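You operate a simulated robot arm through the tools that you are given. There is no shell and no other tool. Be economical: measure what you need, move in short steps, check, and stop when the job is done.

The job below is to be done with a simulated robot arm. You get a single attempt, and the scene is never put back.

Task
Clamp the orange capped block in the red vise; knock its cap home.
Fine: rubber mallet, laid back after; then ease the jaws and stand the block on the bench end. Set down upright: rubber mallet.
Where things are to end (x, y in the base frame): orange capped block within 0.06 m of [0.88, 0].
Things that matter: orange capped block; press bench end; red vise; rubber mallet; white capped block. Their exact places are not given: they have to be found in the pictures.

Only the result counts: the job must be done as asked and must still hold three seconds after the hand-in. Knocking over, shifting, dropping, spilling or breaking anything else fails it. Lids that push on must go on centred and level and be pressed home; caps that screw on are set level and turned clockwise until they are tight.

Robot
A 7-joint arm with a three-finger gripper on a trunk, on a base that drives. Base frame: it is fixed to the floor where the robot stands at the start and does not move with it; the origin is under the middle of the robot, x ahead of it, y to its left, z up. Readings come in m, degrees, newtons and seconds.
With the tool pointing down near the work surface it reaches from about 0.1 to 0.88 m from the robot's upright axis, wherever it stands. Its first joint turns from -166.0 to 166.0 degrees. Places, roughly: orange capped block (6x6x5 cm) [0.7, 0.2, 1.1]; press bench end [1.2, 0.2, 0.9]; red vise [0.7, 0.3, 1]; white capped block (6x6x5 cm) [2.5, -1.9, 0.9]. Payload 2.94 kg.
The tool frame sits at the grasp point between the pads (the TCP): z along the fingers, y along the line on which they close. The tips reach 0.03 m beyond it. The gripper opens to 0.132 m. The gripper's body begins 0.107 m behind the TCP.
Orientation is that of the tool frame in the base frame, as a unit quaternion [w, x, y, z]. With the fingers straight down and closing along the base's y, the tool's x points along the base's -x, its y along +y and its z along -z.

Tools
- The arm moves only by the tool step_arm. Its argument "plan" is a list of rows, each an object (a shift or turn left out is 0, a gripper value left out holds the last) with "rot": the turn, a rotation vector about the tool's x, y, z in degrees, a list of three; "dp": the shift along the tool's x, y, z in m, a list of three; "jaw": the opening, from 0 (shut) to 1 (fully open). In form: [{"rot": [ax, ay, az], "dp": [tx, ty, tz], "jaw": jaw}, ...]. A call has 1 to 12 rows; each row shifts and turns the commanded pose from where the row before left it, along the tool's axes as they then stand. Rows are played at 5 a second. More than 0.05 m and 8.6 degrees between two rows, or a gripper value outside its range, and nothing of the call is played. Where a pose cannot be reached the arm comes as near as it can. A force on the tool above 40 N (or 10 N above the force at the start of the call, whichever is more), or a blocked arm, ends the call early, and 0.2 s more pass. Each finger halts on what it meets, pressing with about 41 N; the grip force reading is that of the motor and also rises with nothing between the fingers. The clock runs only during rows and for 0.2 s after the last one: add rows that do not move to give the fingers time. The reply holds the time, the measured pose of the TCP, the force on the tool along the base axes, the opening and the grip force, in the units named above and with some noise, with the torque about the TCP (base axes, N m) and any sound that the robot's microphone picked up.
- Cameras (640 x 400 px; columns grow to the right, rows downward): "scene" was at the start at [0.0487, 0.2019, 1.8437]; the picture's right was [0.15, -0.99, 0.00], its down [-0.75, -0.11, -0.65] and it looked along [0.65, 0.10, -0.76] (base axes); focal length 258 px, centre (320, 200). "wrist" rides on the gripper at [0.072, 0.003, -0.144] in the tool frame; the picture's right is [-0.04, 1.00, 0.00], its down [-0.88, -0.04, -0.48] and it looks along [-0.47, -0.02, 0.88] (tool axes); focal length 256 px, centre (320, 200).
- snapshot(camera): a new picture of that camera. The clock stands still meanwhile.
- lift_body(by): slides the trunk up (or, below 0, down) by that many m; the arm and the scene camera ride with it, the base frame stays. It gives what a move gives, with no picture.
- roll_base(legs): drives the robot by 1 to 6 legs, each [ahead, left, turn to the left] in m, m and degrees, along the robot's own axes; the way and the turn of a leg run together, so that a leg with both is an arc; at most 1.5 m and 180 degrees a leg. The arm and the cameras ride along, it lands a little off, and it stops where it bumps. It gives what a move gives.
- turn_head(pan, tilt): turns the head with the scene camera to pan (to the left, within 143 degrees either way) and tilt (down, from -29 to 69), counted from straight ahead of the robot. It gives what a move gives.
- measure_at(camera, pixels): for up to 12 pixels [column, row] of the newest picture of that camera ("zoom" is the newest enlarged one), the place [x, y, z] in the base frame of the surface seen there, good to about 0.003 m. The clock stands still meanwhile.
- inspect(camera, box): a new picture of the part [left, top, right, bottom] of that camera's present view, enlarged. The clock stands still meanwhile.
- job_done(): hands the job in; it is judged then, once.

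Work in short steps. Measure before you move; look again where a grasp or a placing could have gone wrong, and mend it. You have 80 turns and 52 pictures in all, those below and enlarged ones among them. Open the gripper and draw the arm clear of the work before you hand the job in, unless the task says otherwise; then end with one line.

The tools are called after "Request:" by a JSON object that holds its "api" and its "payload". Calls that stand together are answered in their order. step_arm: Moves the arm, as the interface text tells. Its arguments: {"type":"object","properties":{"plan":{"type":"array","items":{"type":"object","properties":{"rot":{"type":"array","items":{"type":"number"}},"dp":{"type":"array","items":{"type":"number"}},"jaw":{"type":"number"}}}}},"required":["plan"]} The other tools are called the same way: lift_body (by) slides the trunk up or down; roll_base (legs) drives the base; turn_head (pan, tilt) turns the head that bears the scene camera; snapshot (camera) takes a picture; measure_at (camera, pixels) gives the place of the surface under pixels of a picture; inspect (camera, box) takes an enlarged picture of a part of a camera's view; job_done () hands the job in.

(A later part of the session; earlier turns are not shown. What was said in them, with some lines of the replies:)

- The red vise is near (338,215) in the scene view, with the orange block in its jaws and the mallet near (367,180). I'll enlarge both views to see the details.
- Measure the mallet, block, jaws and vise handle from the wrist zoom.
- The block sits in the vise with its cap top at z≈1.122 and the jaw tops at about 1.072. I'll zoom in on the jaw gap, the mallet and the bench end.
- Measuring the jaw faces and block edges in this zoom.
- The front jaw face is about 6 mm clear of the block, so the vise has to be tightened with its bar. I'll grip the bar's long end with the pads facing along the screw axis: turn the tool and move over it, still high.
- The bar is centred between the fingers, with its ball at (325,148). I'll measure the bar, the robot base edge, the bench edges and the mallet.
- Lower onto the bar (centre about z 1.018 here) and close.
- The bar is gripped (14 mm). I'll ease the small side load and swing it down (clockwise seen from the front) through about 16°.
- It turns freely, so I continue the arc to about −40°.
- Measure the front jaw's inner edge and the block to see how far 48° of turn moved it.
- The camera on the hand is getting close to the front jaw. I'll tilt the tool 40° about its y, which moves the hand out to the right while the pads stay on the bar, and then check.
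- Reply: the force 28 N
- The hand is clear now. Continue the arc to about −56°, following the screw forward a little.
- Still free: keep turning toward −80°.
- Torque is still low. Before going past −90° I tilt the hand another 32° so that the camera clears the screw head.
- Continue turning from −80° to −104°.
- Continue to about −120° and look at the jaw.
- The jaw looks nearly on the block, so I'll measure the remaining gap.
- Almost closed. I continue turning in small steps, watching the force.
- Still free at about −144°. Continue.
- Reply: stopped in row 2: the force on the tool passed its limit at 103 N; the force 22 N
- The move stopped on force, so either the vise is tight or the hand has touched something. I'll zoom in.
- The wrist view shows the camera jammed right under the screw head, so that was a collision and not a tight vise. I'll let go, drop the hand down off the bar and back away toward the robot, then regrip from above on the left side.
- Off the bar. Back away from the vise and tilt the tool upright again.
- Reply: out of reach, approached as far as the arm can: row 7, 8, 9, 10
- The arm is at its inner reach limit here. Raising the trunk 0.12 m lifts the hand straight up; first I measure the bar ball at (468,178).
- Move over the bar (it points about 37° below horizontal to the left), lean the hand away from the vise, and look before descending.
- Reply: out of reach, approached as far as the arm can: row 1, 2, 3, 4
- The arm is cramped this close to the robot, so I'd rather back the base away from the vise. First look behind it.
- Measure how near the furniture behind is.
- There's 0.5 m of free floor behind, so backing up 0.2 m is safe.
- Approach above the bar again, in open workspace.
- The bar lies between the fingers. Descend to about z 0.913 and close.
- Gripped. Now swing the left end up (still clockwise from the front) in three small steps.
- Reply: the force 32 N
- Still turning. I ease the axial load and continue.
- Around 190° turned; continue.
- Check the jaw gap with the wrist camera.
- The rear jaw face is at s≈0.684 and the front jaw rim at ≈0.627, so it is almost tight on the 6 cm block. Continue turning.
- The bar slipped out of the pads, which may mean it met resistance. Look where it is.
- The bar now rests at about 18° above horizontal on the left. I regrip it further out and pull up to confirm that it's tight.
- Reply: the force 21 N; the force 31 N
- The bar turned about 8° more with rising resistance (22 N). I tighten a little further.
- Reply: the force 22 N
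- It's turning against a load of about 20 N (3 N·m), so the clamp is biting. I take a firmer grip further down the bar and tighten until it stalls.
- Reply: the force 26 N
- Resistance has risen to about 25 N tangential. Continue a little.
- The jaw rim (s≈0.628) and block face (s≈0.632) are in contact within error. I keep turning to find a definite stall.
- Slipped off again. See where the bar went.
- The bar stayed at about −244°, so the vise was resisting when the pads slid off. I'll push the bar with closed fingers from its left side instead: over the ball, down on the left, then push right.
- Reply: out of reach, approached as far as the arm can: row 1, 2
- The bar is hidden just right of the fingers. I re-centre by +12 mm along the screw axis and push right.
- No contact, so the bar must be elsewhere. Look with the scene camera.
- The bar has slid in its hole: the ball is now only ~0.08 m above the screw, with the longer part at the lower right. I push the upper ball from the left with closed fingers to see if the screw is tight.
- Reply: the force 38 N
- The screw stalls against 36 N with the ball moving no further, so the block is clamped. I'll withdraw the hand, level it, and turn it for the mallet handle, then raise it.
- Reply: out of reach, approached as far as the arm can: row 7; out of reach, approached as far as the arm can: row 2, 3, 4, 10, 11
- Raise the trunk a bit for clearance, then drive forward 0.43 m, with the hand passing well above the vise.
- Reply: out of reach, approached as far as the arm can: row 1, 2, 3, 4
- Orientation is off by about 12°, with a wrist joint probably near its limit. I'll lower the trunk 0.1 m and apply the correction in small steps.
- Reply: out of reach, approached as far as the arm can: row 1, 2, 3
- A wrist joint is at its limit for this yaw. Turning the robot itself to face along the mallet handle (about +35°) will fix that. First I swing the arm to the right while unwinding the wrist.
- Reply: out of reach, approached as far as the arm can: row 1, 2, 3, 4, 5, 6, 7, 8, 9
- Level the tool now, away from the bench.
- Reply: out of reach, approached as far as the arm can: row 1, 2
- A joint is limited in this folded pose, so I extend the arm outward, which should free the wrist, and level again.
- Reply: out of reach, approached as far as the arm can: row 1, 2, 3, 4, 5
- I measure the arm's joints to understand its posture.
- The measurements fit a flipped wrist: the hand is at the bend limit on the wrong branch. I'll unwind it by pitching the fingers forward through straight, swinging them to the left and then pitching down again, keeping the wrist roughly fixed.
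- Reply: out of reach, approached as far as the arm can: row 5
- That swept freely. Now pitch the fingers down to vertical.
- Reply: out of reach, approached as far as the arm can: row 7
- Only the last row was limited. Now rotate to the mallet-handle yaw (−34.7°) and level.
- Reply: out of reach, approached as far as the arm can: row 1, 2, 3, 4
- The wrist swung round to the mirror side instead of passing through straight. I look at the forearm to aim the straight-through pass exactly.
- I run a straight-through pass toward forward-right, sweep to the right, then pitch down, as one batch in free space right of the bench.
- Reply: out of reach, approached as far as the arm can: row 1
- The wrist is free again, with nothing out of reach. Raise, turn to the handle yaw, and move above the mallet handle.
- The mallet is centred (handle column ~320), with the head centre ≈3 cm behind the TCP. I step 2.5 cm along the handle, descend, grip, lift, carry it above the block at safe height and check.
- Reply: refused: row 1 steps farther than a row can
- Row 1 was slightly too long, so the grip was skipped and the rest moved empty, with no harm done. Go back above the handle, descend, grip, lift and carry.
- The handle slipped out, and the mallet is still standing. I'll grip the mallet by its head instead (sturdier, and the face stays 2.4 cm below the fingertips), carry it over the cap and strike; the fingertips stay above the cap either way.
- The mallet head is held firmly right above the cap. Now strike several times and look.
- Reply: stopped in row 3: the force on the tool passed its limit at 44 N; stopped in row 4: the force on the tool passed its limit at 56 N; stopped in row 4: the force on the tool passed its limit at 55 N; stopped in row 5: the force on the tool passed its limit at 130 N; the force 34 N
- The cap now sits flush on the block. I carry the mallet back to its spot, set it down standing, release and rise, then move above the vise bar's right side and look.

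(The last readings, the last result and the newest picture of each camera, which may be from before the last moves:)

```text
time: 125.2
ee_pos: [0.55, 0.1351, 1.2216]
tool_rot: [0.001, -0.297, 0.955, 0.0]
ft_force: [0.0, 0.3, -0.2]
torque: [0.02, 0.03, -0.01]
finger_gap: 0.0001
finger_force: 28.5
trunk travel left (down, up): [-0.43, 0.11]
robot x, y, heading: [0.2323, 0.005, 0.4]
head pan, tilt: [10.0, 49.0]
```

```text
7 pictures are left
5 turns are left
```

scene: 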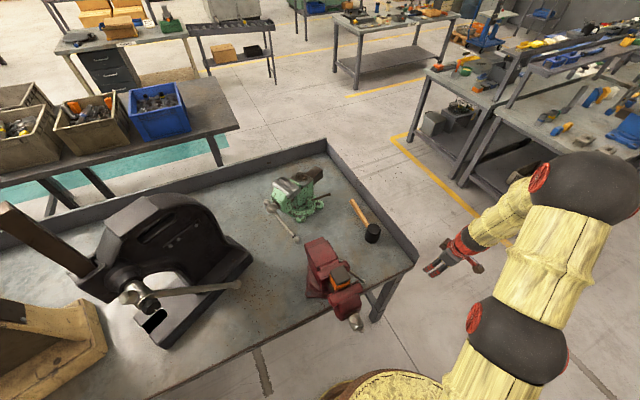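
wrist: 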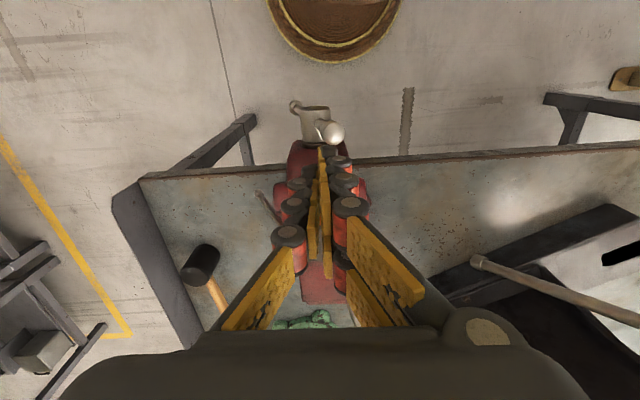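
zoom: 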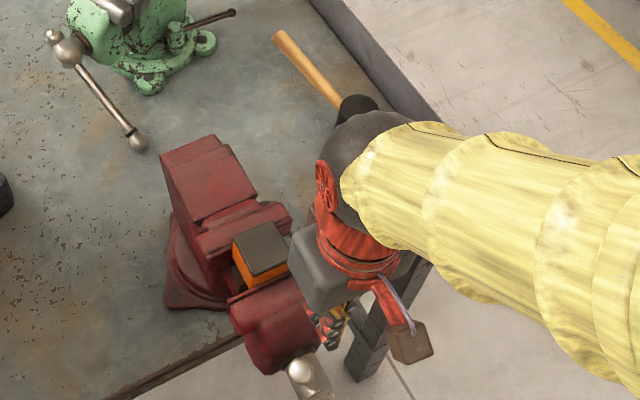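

The mallet stands at its place. Next I ease the vise: with closed fingers right of the top ball, push it left (counter-clockwise) in firm steps, then rise and check.

Request:
{"api": "step_arm", "payload": {"plan": [{"dp": [0.004, -0.026, 0]}, {"dp": [0, 0, 0.045]}, {"dp": [0, 0, 0.045]}, {"dp": [0, 0, 0.045]}, {"dp": [0, 0, 0.024]}, {}]}}

Request:
{"api": "step_arm", "payload": {"plan": [{"dp": [0, 0.02, 0]}, {"dp": [0, 0.02, 0]}, {"dp": [0, 0.02, 0]}, {}]}}

Request:
{"api": "step_arm", "payload": {"plan": [{"dp": [0, -0.02, 0]}, {"dp": [0, 0.045, 0]}, {"dp": [0, 0.03, 0]}, {}]}}

Request:
{"api": "step_arm", "payload": {"plan": [{"dp": [0, -0.02, 0]}, {"dp": [0, 0.045, 0]}, {"dp": [0, 0.03, 0]}, {}]}}

Request:
{"api": "step_arm", "payload": {"plan": [{"dp": [0, -0.02, 0]}, {"dp": [0, 0.045, 0]}, {"dp": [0, 0.03, 0]}, {}]}}

Request:
{"api": "step_arm", "payload": {"plan": [{"dp": [0, 0, -0.045]}, {"dp": [0, 0, -0.045]}, {"dp": [0, 0, -0.045]}, {"dp": [-0.02, 0, -0.03]}, {"jaw": 0.8}, {}]}}

Request:
{"api": "snapshot", "payload": {"camera": "wrist"}}

Request:
{"api": "inspect", "payload": {"camera": "scene", "box": [310, 210, 400, 310]}}

```text
time: 126.5
ee_pos: [0.5636, 0.1094, 1.0637]
tool_rot: [0.0, -0.297, 0.955, -0.001]
ft_force: [-0.5, -0.2, -0.3]
torque: [0.03, 0.0, 0.02]
finger_gap: 0.0
finger_force: 28.8
trunk travel left (down, up): [-0.43, 0.11]
robot x, y, heading: [0.2356, 0.002, 0.2]
head pan, tilt: [10.0, 49.0]
```

```text
time: 127.0
ee_pos: [0.5555, 0.1275, 1.0652]
tool_rot: [0.005, -0.296, 0.955, -0.001]
ft_force: [7.3, -18.1, 4.7]
torque: [-0.4, -0.17, 0.05]
finger_gap: 0.0002
finger_force: 28.0
trunk travel left (down, up): [-0.43, 0.11]
robot x, y, heading: [0.236, -0.0001, 0.3]
head pan, tilt: [10.0, 49.0]
stopped in row 2: the force on the tool passed its limit at 62 N (the readings are from after the stop); the commanded pose is now the measured one
```

```text
time: 127.6
ee_pos: [0.5527, 0.131, 1.0656]
tool_rot: [0.008, -0.294, 0.956, -0.001]
ft_force: [8.9, -19.1, 10.9]
torque: [-0.39, -0.2, -0.03]
finger_gap: 0.0002
finger_force: 28.7
trunk travel left (down, up): [-0.43, 0.11]
robot x, y, heading: [0.2362, 0.0015, 0.1]
head pan, tilt: [10.0, 49.0]
stopped in row 2: the force on the tool passed its limit at 74 N (the readings are from after the stop); the commanded pose is now the measured one
```

```text
time: 128.2
ee_pos: [0.5504, 0.1333, 1.0676]
tool_rot: [0.007, -0.294, 0.956, -0.001]
ft_force: [6.9, -20.7, 12.0]
torque: [-0.38, -0.11, 0.03]
finger_gap: 0.0
finger_force: 28.9
trunk travel left (down, up): [-0.43, 0.11]
robot x, y, heading: [0.235, 0.0005, 0.2]
head pan, tilt: [10.0, 49.0]
stopped in row 2: the force on the tool passed its limit at 73 N (the readings are from after the stop); the commanded pose is now the measured one
```

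```text
time: 128.7
ee_pos: [0.5474, 0.1381, 1.07]
tool_rot: [0.007, -0.294, 0.956, -0.002]
ft_force: [5.7, -21.6, 14.8]
torque: [-0.44, -0.1, 0.11]
finger_gap: 0.0
finger_force: 28.5
trunk travel left (down, up): [-0.43, 0.11]
robot x, y, heading: [0.2335, 0.0017, 0.1]
head pan, tilt: [10.0, 49.0]
stopped in row 2: the force on the tool passed its limit at 72 N (the readings are from after the stop); the commanded pose is now the measured one
```

```text
time: 130.1
ee_pos: [0.5592, 0.1542, 1.233]
tool_rot: [0.006, -0.295, 0.956, -0.002]
ft_force: [-0.1, -0.2, 0.6]
torque: [-0.02, -0.02, 0.01]
finger_gap: 0.0401
finger_force: 0.0
trunk travel left (down, up): [-0.43, 0.11]
robot x, y, heading: [0.2359, 0.0008, 0.2]
head pan, tilt: [10.0, 49.0]
```

```text
6 pictures are left
```

wrist: 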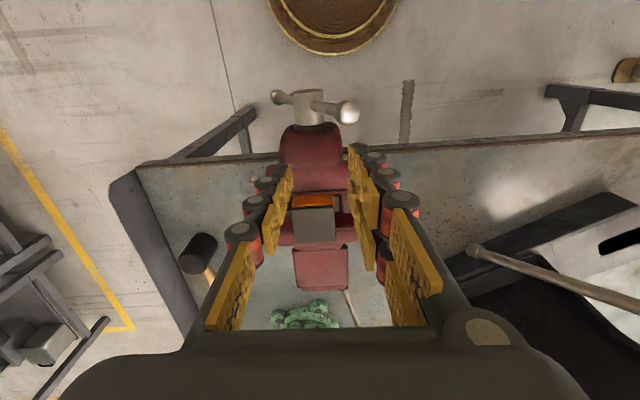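

```text
4.00 times, centred on (355, 260) of scene
4 turns are left
```

zoom: 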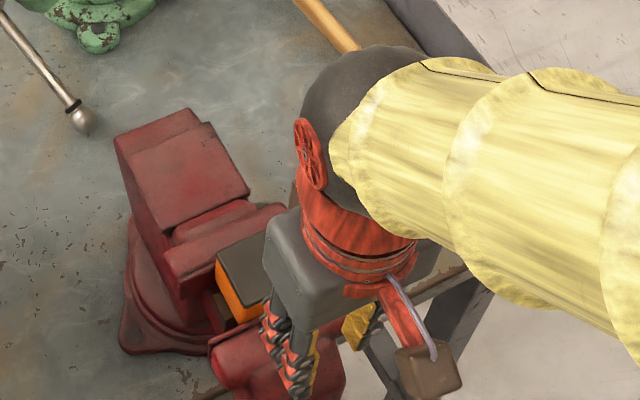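

The bar turned about 30° counter-clockwise. A few more left-and-down hits on the ball ease it further; then rise and look before fetching the block.

Request:
{"api": "step_arm", "payload": {"plan": [{"jaw": 0, "dp": [0.02, 0.0064, 0]}, {}, {}, {}, {}, {}, {}, {"dp": [0, 0, 0.045]}, {"dp": [0, 0, 0.045]}, {"dp": [0, 0, 0.045]}, {"dp": [0, 0, 0.018]}, {}]}}

Request:
{"api": "step_arm", "payload": {"plan": [{"dp": [0, 0.03, 0.015]}, {"dp": [0, 0.02, 0.012]}, {}]}}

Request:
{"api": "step_arm", "payload": {"plan": [{"dp": [0, -0.015, -0.008]}, {"dp": [0, 0.04, 0.022]}, {"dp": [0, 0.015, 0.012]}, {}]}}

Request:
{"api": "step_arm", "payload": {"plan": [{"dp": [0, -0.015, -0.008]}, {"dp": [0, 0.04, 0.022]}, {"dp": [0, 0.015, 0.012]}, {}]}}

Request:
{"api": "step_arm", "payload": {"plan": [{"dp": [0, -0.015, -0.008]}, {"dp": [0, 0.04, 0.022]}, {"dp": [0, 0.015, 0.012]}, {}]}}

Request:
{"api": "step_arm", "payload": {"plan": [{"dp": [0, -0.015, -0.008]}, {"dp": [0, 0.035, 0.028]}, {"dp": [0, 0.015, 0.012]}, {}]}}

Request:
{"api": "step_arm", "payload": {"plan": [{"dp": [0, -0.015, -0.008]}, {"dp": [0, 0.035, 0.028]}, {"dp": [0, 0.015, 0.012]}, {}]}}

Request:
{"api": "step_arm", "payload": {"plan": [{"dp": [0, -0.015, -0.008]}, {"dp": [0, 0.035, 0.028]}, {"dp": [0, 0.015, 0.012]}, {}]}}

Request:
{"api": "step_arm", "payload": {"plan": [{"dp": [0, -0.015, -0.01]}, {"dp": [0, 0, -0.045]}, {"dp": [0, 0, -0.045]}, {"dp": [0, 0, -0.045]}, {"dp": [0, 0, -0.045]}, {"dp": [-0.03, 0, -0.01], "jaw": 0.65}, {}, {}, {}, {}, {}]}}

Request:
{"api": "snapshot", "payload": {"camera": "wrist"}}

```text
time: 132.7
ee_pos: [0.5424, 0.146, 1.0814]
tool_rot: [0.006, -0.294, 0.956, -0.002]
ft_force: [11.7, -28.3, 10.3]
torque: [-0.61, -0.17, 0.11]
finger_gap: 0.0001
finger_force: 28.3
trunk travel left (down, up): [-0.43, 0.11]
robot x, y, heading: [0.2335, 0.0005, 0.1]
head pan, tilt: [10.0, 49.0]
```

```text
time: 133.0
ee_pos: [0.5426, 0.1477, 1.0798]
tool_rot: [0.006, -0.294, 0.956, -0.002]
ft_force: [2.9, -11.9, 6.2]
torque: [-0.28, -0.01, 0.08]
finger_gap: 0.0001
finger_force: 29.0
trunk travel left (down, up): [-0.43, 0.11]
robot x, y, heading: [0.2373, 0.0011, -0.0]
head pan, tilt: [10.0, 49.0]
stopped in row 1: the force on the tool passed its limit at 46 N (the readings are from after the stop); the commanded pose is now the measured one
```

```text
time: 133.6
ee_pos: [0.5381, 0.1507, 1.0776]
tool_rot: [0.006, -0.294, 0.956, -0.002]
ft_force: [2.4, -12.2, 0.5]
torque: [-0.33, -0.04, -0.01]
finger_gap: 0.0001
finger_force: 28.0
trunk travel left (down, up): [-0.43, 0.11]
robot x, y, heading: [0.2312, 0.0019, 0.0]
head pan, tilt: [10.0, 49.0]
stopped in row 2: the force on the tool passed its limit at 48 N (the readings are from after the stop); the commanded pose is now the measured one
```

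```text
time: 134.1
ee_pos: [0.5371, 0.1536, 1.075]
tool_rot: [0.008, -0.293, 0.956, -0.004]
ft_force: [2.1, -13.6, 6.7]
torque: [-0.61, -0.21, 0.05]
finger_gap: 0.0
finger_force: 28.8
trunk travel left (down, up): [-0.43, 0.11]
robot x, y, heading: [0.2359, 0.0019, -0.2]
head pan, tilt: [10.0, 49.0]
stopped in row 2: the force on the tool passed its limit at 82 N (the readings are from after the stop); the commanded pose is now the measured one
```

```text
time: 135.1
ee_pos: [0.5127, 0.1883, 1.0468]
tool_rot: [0.007, -0.293, 0.956, -0.003]
ft_force: [-3.2, -11.5, 17.6]
torque: [-0.3, 0.0, 0.17]
finger_gap: 0.006
finger_force: 29.1
trunk travel left (down, up): [-0.43, 0.11]
robot x, y, heading: [0.2333, 0.0002, 0.1]
head pan, tilt: [10.0, 49.0]
```

```text
time: 136.1
ee_pos: [0.4968, 0.2198, 1.0172]
tool_rot: [0.01, -0.293, 0.956, -0.003]
ft_force: [2.4, 2.4, 5.6]
torque: [0.03, -0.04, 0.01]
finger_gap: 0.0
finger_force: 28.9
trunk travel left (down, up): [-0.43, 0.11]
robot x, y, heading: [0.2356, 0.0015, 0.3]
head pan, tilt: [10.0, 49.0]
```

```text
time: 137.1
ee_pos: [0.4746, 0.2481, 0.981]
tool_rot: [0.008, -0.293, 0.956, -0.003]
ft_force: [-1.0, -0.3, 0.2]
torque: [0.01, -0.01, 0.04]
finger_gap: 0.0002
finger_force: 28.5
trunk travel left (down, up): [-0.43, 0.11]
robot x, y, heading: [0.2328, -0.0003, -0.0]
head pan, tilt: [10.0, 49.0]
```

```text
time: 138.1
ee_pos: [0.4554, 0.2756, 0.9468]
tool_rot: [0.008, -0.294, 0.956, -0.003]
ft_force: [0.2, 1.1, -0.3]
torque: [-0.03, 0.02, 0.02]
finger_gap: 0.0
finger_force: 28.9
trunk travel left (down, up): [-0.43, 0.11]
robot x, y, heading: [0.2366, 0.0019, -0.1]
head pan, tilt: [10.0, 49.0]
```

```text
time: 140.5
ee_pos: [0.4871, 0.2822, 1.1516]
tool_rot: [0.008, -0.294, 0.956, -0.003]
ft_force: [0.3, -0.5, 0.4]
torque: [0.04, 0.0, 0.0]
finger_gap: 0.0858
finger_force: 0.0
trunk travel left (down, up): [-0.43, 0.11]
robot x, y, heading: [0.2397, 0.0038, -0.1]
head pan, tilt: [10.0, 49.0]
```

```text
4 pictures are left
3 turns are left
```

wrist: 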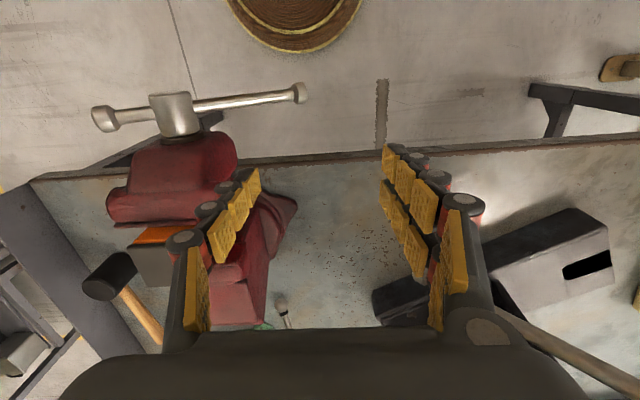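

The vise broke free and the bar swung round, so the jaws are eased. Now go over the block (s≈0.657, u≈0.203), straddle it with the fingers in the jaw gap, grip and lift straight out.

Request:
{"api": "step_arm", "payload": {"plan": [{"dp": [0, 0, -0.04]}, {"rot": [0, 0.9, 0], "dp": [0, 0, -0.038]}, {"dp": [-0.024, -0.0395, 0]}, {"dp": [-0.024, -0.0395, 0]}, {"dp": [-0.024, -0.0395, 0]}, {"dp": [-0.024, -0.0393, 0]}, {}, {"dp": [0, 0, 0.045]}, {"dp": [0, 0, 0.045]}, {"dp": [0, 0, 0.045]}, {"dp": [0, 0, 0.003]}, {}]}}

Request:
{"api": "step_arm", "payload": {"plan": [{"jaw": 0}, {}, {}, {}, {}, {}]}}

Request:
{"api": "step_arm", "payload": {"plan": [{"dp": [0, 0, -0.006]}, {"dp": [0, 0, -0.01]}, {"dp": [0, 0, -0.02]}, {"dp": [0, 0, -0.04]}, {"dp": [0, 0, -0.045]}, {"dp": [0, 0, -0.045]}, {}]}}

Request:
{"api": "snapshot", "payload": {"camera": "wrist"}}

Request:
{"api": "inspect", "payload": {"camera": "scene", "box": [270, 160, 430, 320]}}

```text
time: 143.1
ee_pos: [0.6536, 0.2037, 1.0907]
tool_rot: [0.001, -0.294, 0.956, -0.005]
ft_force: [0.5, 1.9, -3.2]
torque: [0.04, -0.31, -0.11]
finger_gap: 0.086
finger_force: 0.0
trunk travel left (down, up): [-0.43, 0.11]
robot x, y, heading: [0.2377, 0.0006, 0.2]
head pan, tilt: [10.0, 49.0]
```

```text
time: 144.5
ee_pos: [0.6549, 0.2045, 1.0922]
tool_rot: [0.0, -0.295, 0.955, -0.004]
ft_force: [2.8, 1.8, 4.6]
torque: [0.16, 0.01, 0.78]
finger_gap: 0.0535
finger_force: 41.4
trunk travel left (down, up): [-0.43, 0.11]
robot x, y, heading: [0.2376, 0.0023, -0.1]
head pan, tilt: [10.0, 49.0]
```

```text
time: 146.1
ee_pos: [0.6556, 0.2053, 1.2575]
tool_rot: [-0.001, -0.294, 0.956, -0.005]
ft_force: [0.3, -0.2, -4.1]
torque: [-0.03, -0.02, 0.01]
finger_gap: 0.0529
finger_force: 41.1
trunk travel left (down, up): [-0.43, 0.11]
robot x, y, heading: [0.237, 0.0005, 0.3]
head pan, tilt: [10.0, 49.0]
```

```text
3 pictures are left
```

wrist: 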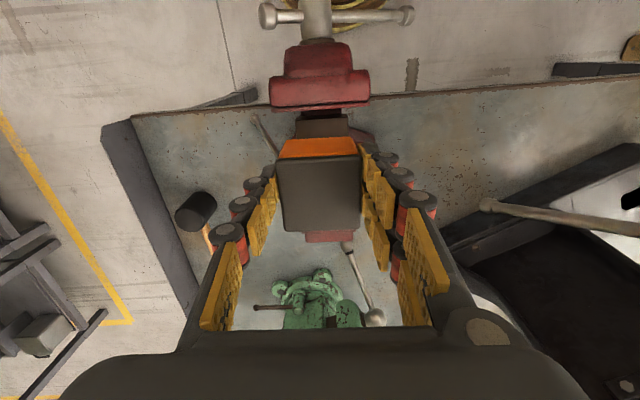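

```text
2.50 times, centred on (350, 240) of scene
2 turns are left
```

zoom: 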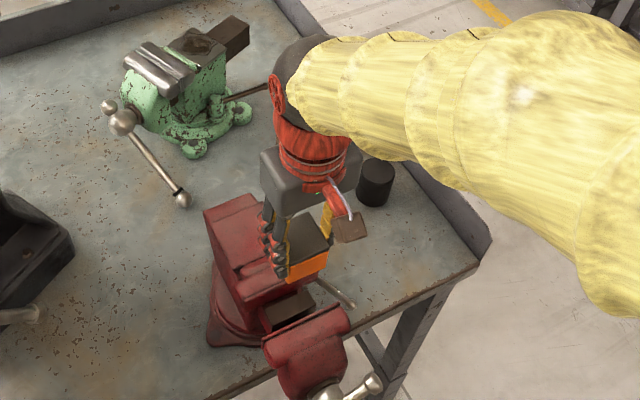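

The block is out of the vise, level, with its cap flush. I carry it to (0.885, 0.005), lower it slowly onto the bench, release, rise and look.

Request:
{"api": "step_arm", "payload": {"plan": [{"dp": [-0.0107, -0.0422, 0]}, {"dp": [-0.0107, -0.0422, 0]}, {"dp": [-0.0107, -0.0422, 0]}, {"dp": [-0.0107, -0.0422, 0]}, {"dp": [-0.0107, -0.0422, 0]}, {"dp": [-0.0107, -0.0422, 0]}, {"dp": [-0.0107, -0.0422, 0]}, {}, {"dp": [0, 0, 0.0445]}, {"dp": [0, 0, 0.0445]}, {"dp": [0, 0, 0.0445]}, {"dp": [0, 0, 0.0445]}]}}

Request:
{"api": "step_arm", "payload": {"plan": [{"dp": [0, 0, 0.0445]}, {"dp": [0, 0, 0.0445]}, {"dp": [0, 0, 0.0445]}, {"dp": [0, 0, 0.014]}, {"dp": [0, 0, 0.006]}, {"dp": [0, 0, 0.005]}, {"dp": [0, 0, 0.005]}, {"dp": [0, 0, 0.004]}, {"dp": [0, 0, 0.003]}, {"dp": [0, 0, 0.003]}, {}]}}

Request:
{"api": "step_arm", "payload": {"plan": [{"jaw": 0.62}, {}, {}, {}, {}, {"dp": [0, 0, -0.02]}, {"dp": [0, 0, -0.045]}, {"dp": [0, 0, -0.045]}, {"dp": [0, 0, -0.045]}, {"dp": [0, 0, -0.045]}, {"dp": [0, 0, -0.045]}, {"dp": [0, 0, -0.045]}]}}

Request:
{"api": "snapshot", "payload": {"camera": "wrist"}}

Request:
{"api": "inspect", "payload": {"camera": "scene", "box": [290, 160, 450, 320]}}

```text
time: 148.7
ee_pos: [0.8832, -0.0026, 1.0857]
tool_rot: [0.002, -0.294, 0.956, -0.005]
ft_force: [1.0, 0.6, -1.4]
torque: [0.05, 0.09, -0.01]
finger_gap: 0.053
finger_force: 41.4
trunk travel left (down, up): [-0.43, 0.11]
robot x, y, heading: [0.237, 0.0008, -0.1]
head pan, tilt: [10.0, 49.0]
```

```text
time: 151.1
ee_pos: [0.8842, -0.0008, 0.9117]
tool_rot: [0.002, -0.294, 0.956, -0.006]
ft_force: [5.4, -3.5, 28.8]
torque: [0.07, -0.09, 0.13]
finger_gap: 0.0534
finger_force: 40.8
trunk travel left (down, up): [-0.43, 0.11]
robot x, y, heading: [0.235, -0.0012, -0.2]
head pan, tilt: [10.0, 49.0]
```

```text
time: 153.7
ee_pos: [0.8789, 0.0032, 1.1998]
tool_rot: [0.0, -0.294, 0.956, -0.005]
ft_force: [-0.1, -0.3, -0.5]
torque: [-0.03, -0.09, 0.0]
finger_gap: 0.0819
finger_force: 0.0
trunk travel left (down, up): [-0.43, 0.11]
robot x, y, heading: [0.2351, -0.0013, -0.1]
head pan, tilt: [10.0, 49.0]
```

```text
1 pictures are left
```

wrist: 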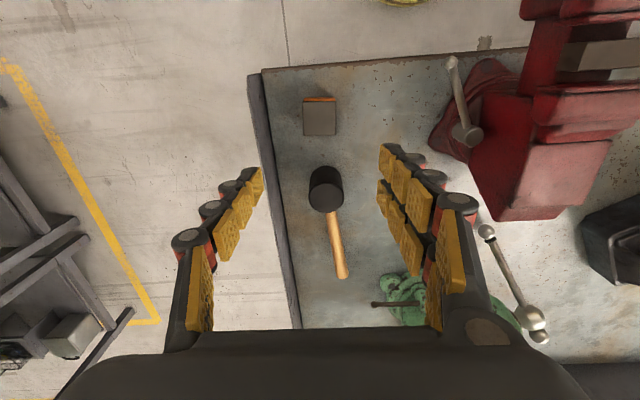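

```text
2.50 times, centred on (370, 240) of scene
1 turns are left
```

zoom: 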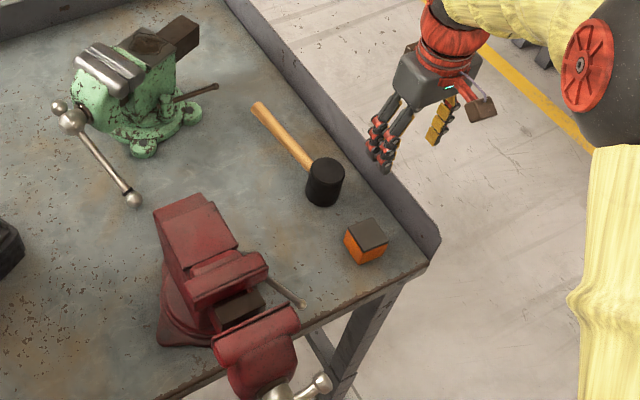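

The block stands upright on the bench end at about (0.88, 0) with its cap flush. The mallet stands back at its place, the jaws are eased, and the gripper is open and clear, so I hand the job in.

Request:
{"api": "job_done", "payload": {}}

```text
The job is handed in.
```

I clamped the orange capped block in the red vise, knocked its cap flush with the mallet and eased the jaws. The block now stands upright on the bench end at about (0.88, 0), and the mallet stands back at its place. I judged the clamping and the cap from force readings and pictures, not from any direct measure of clamp force.
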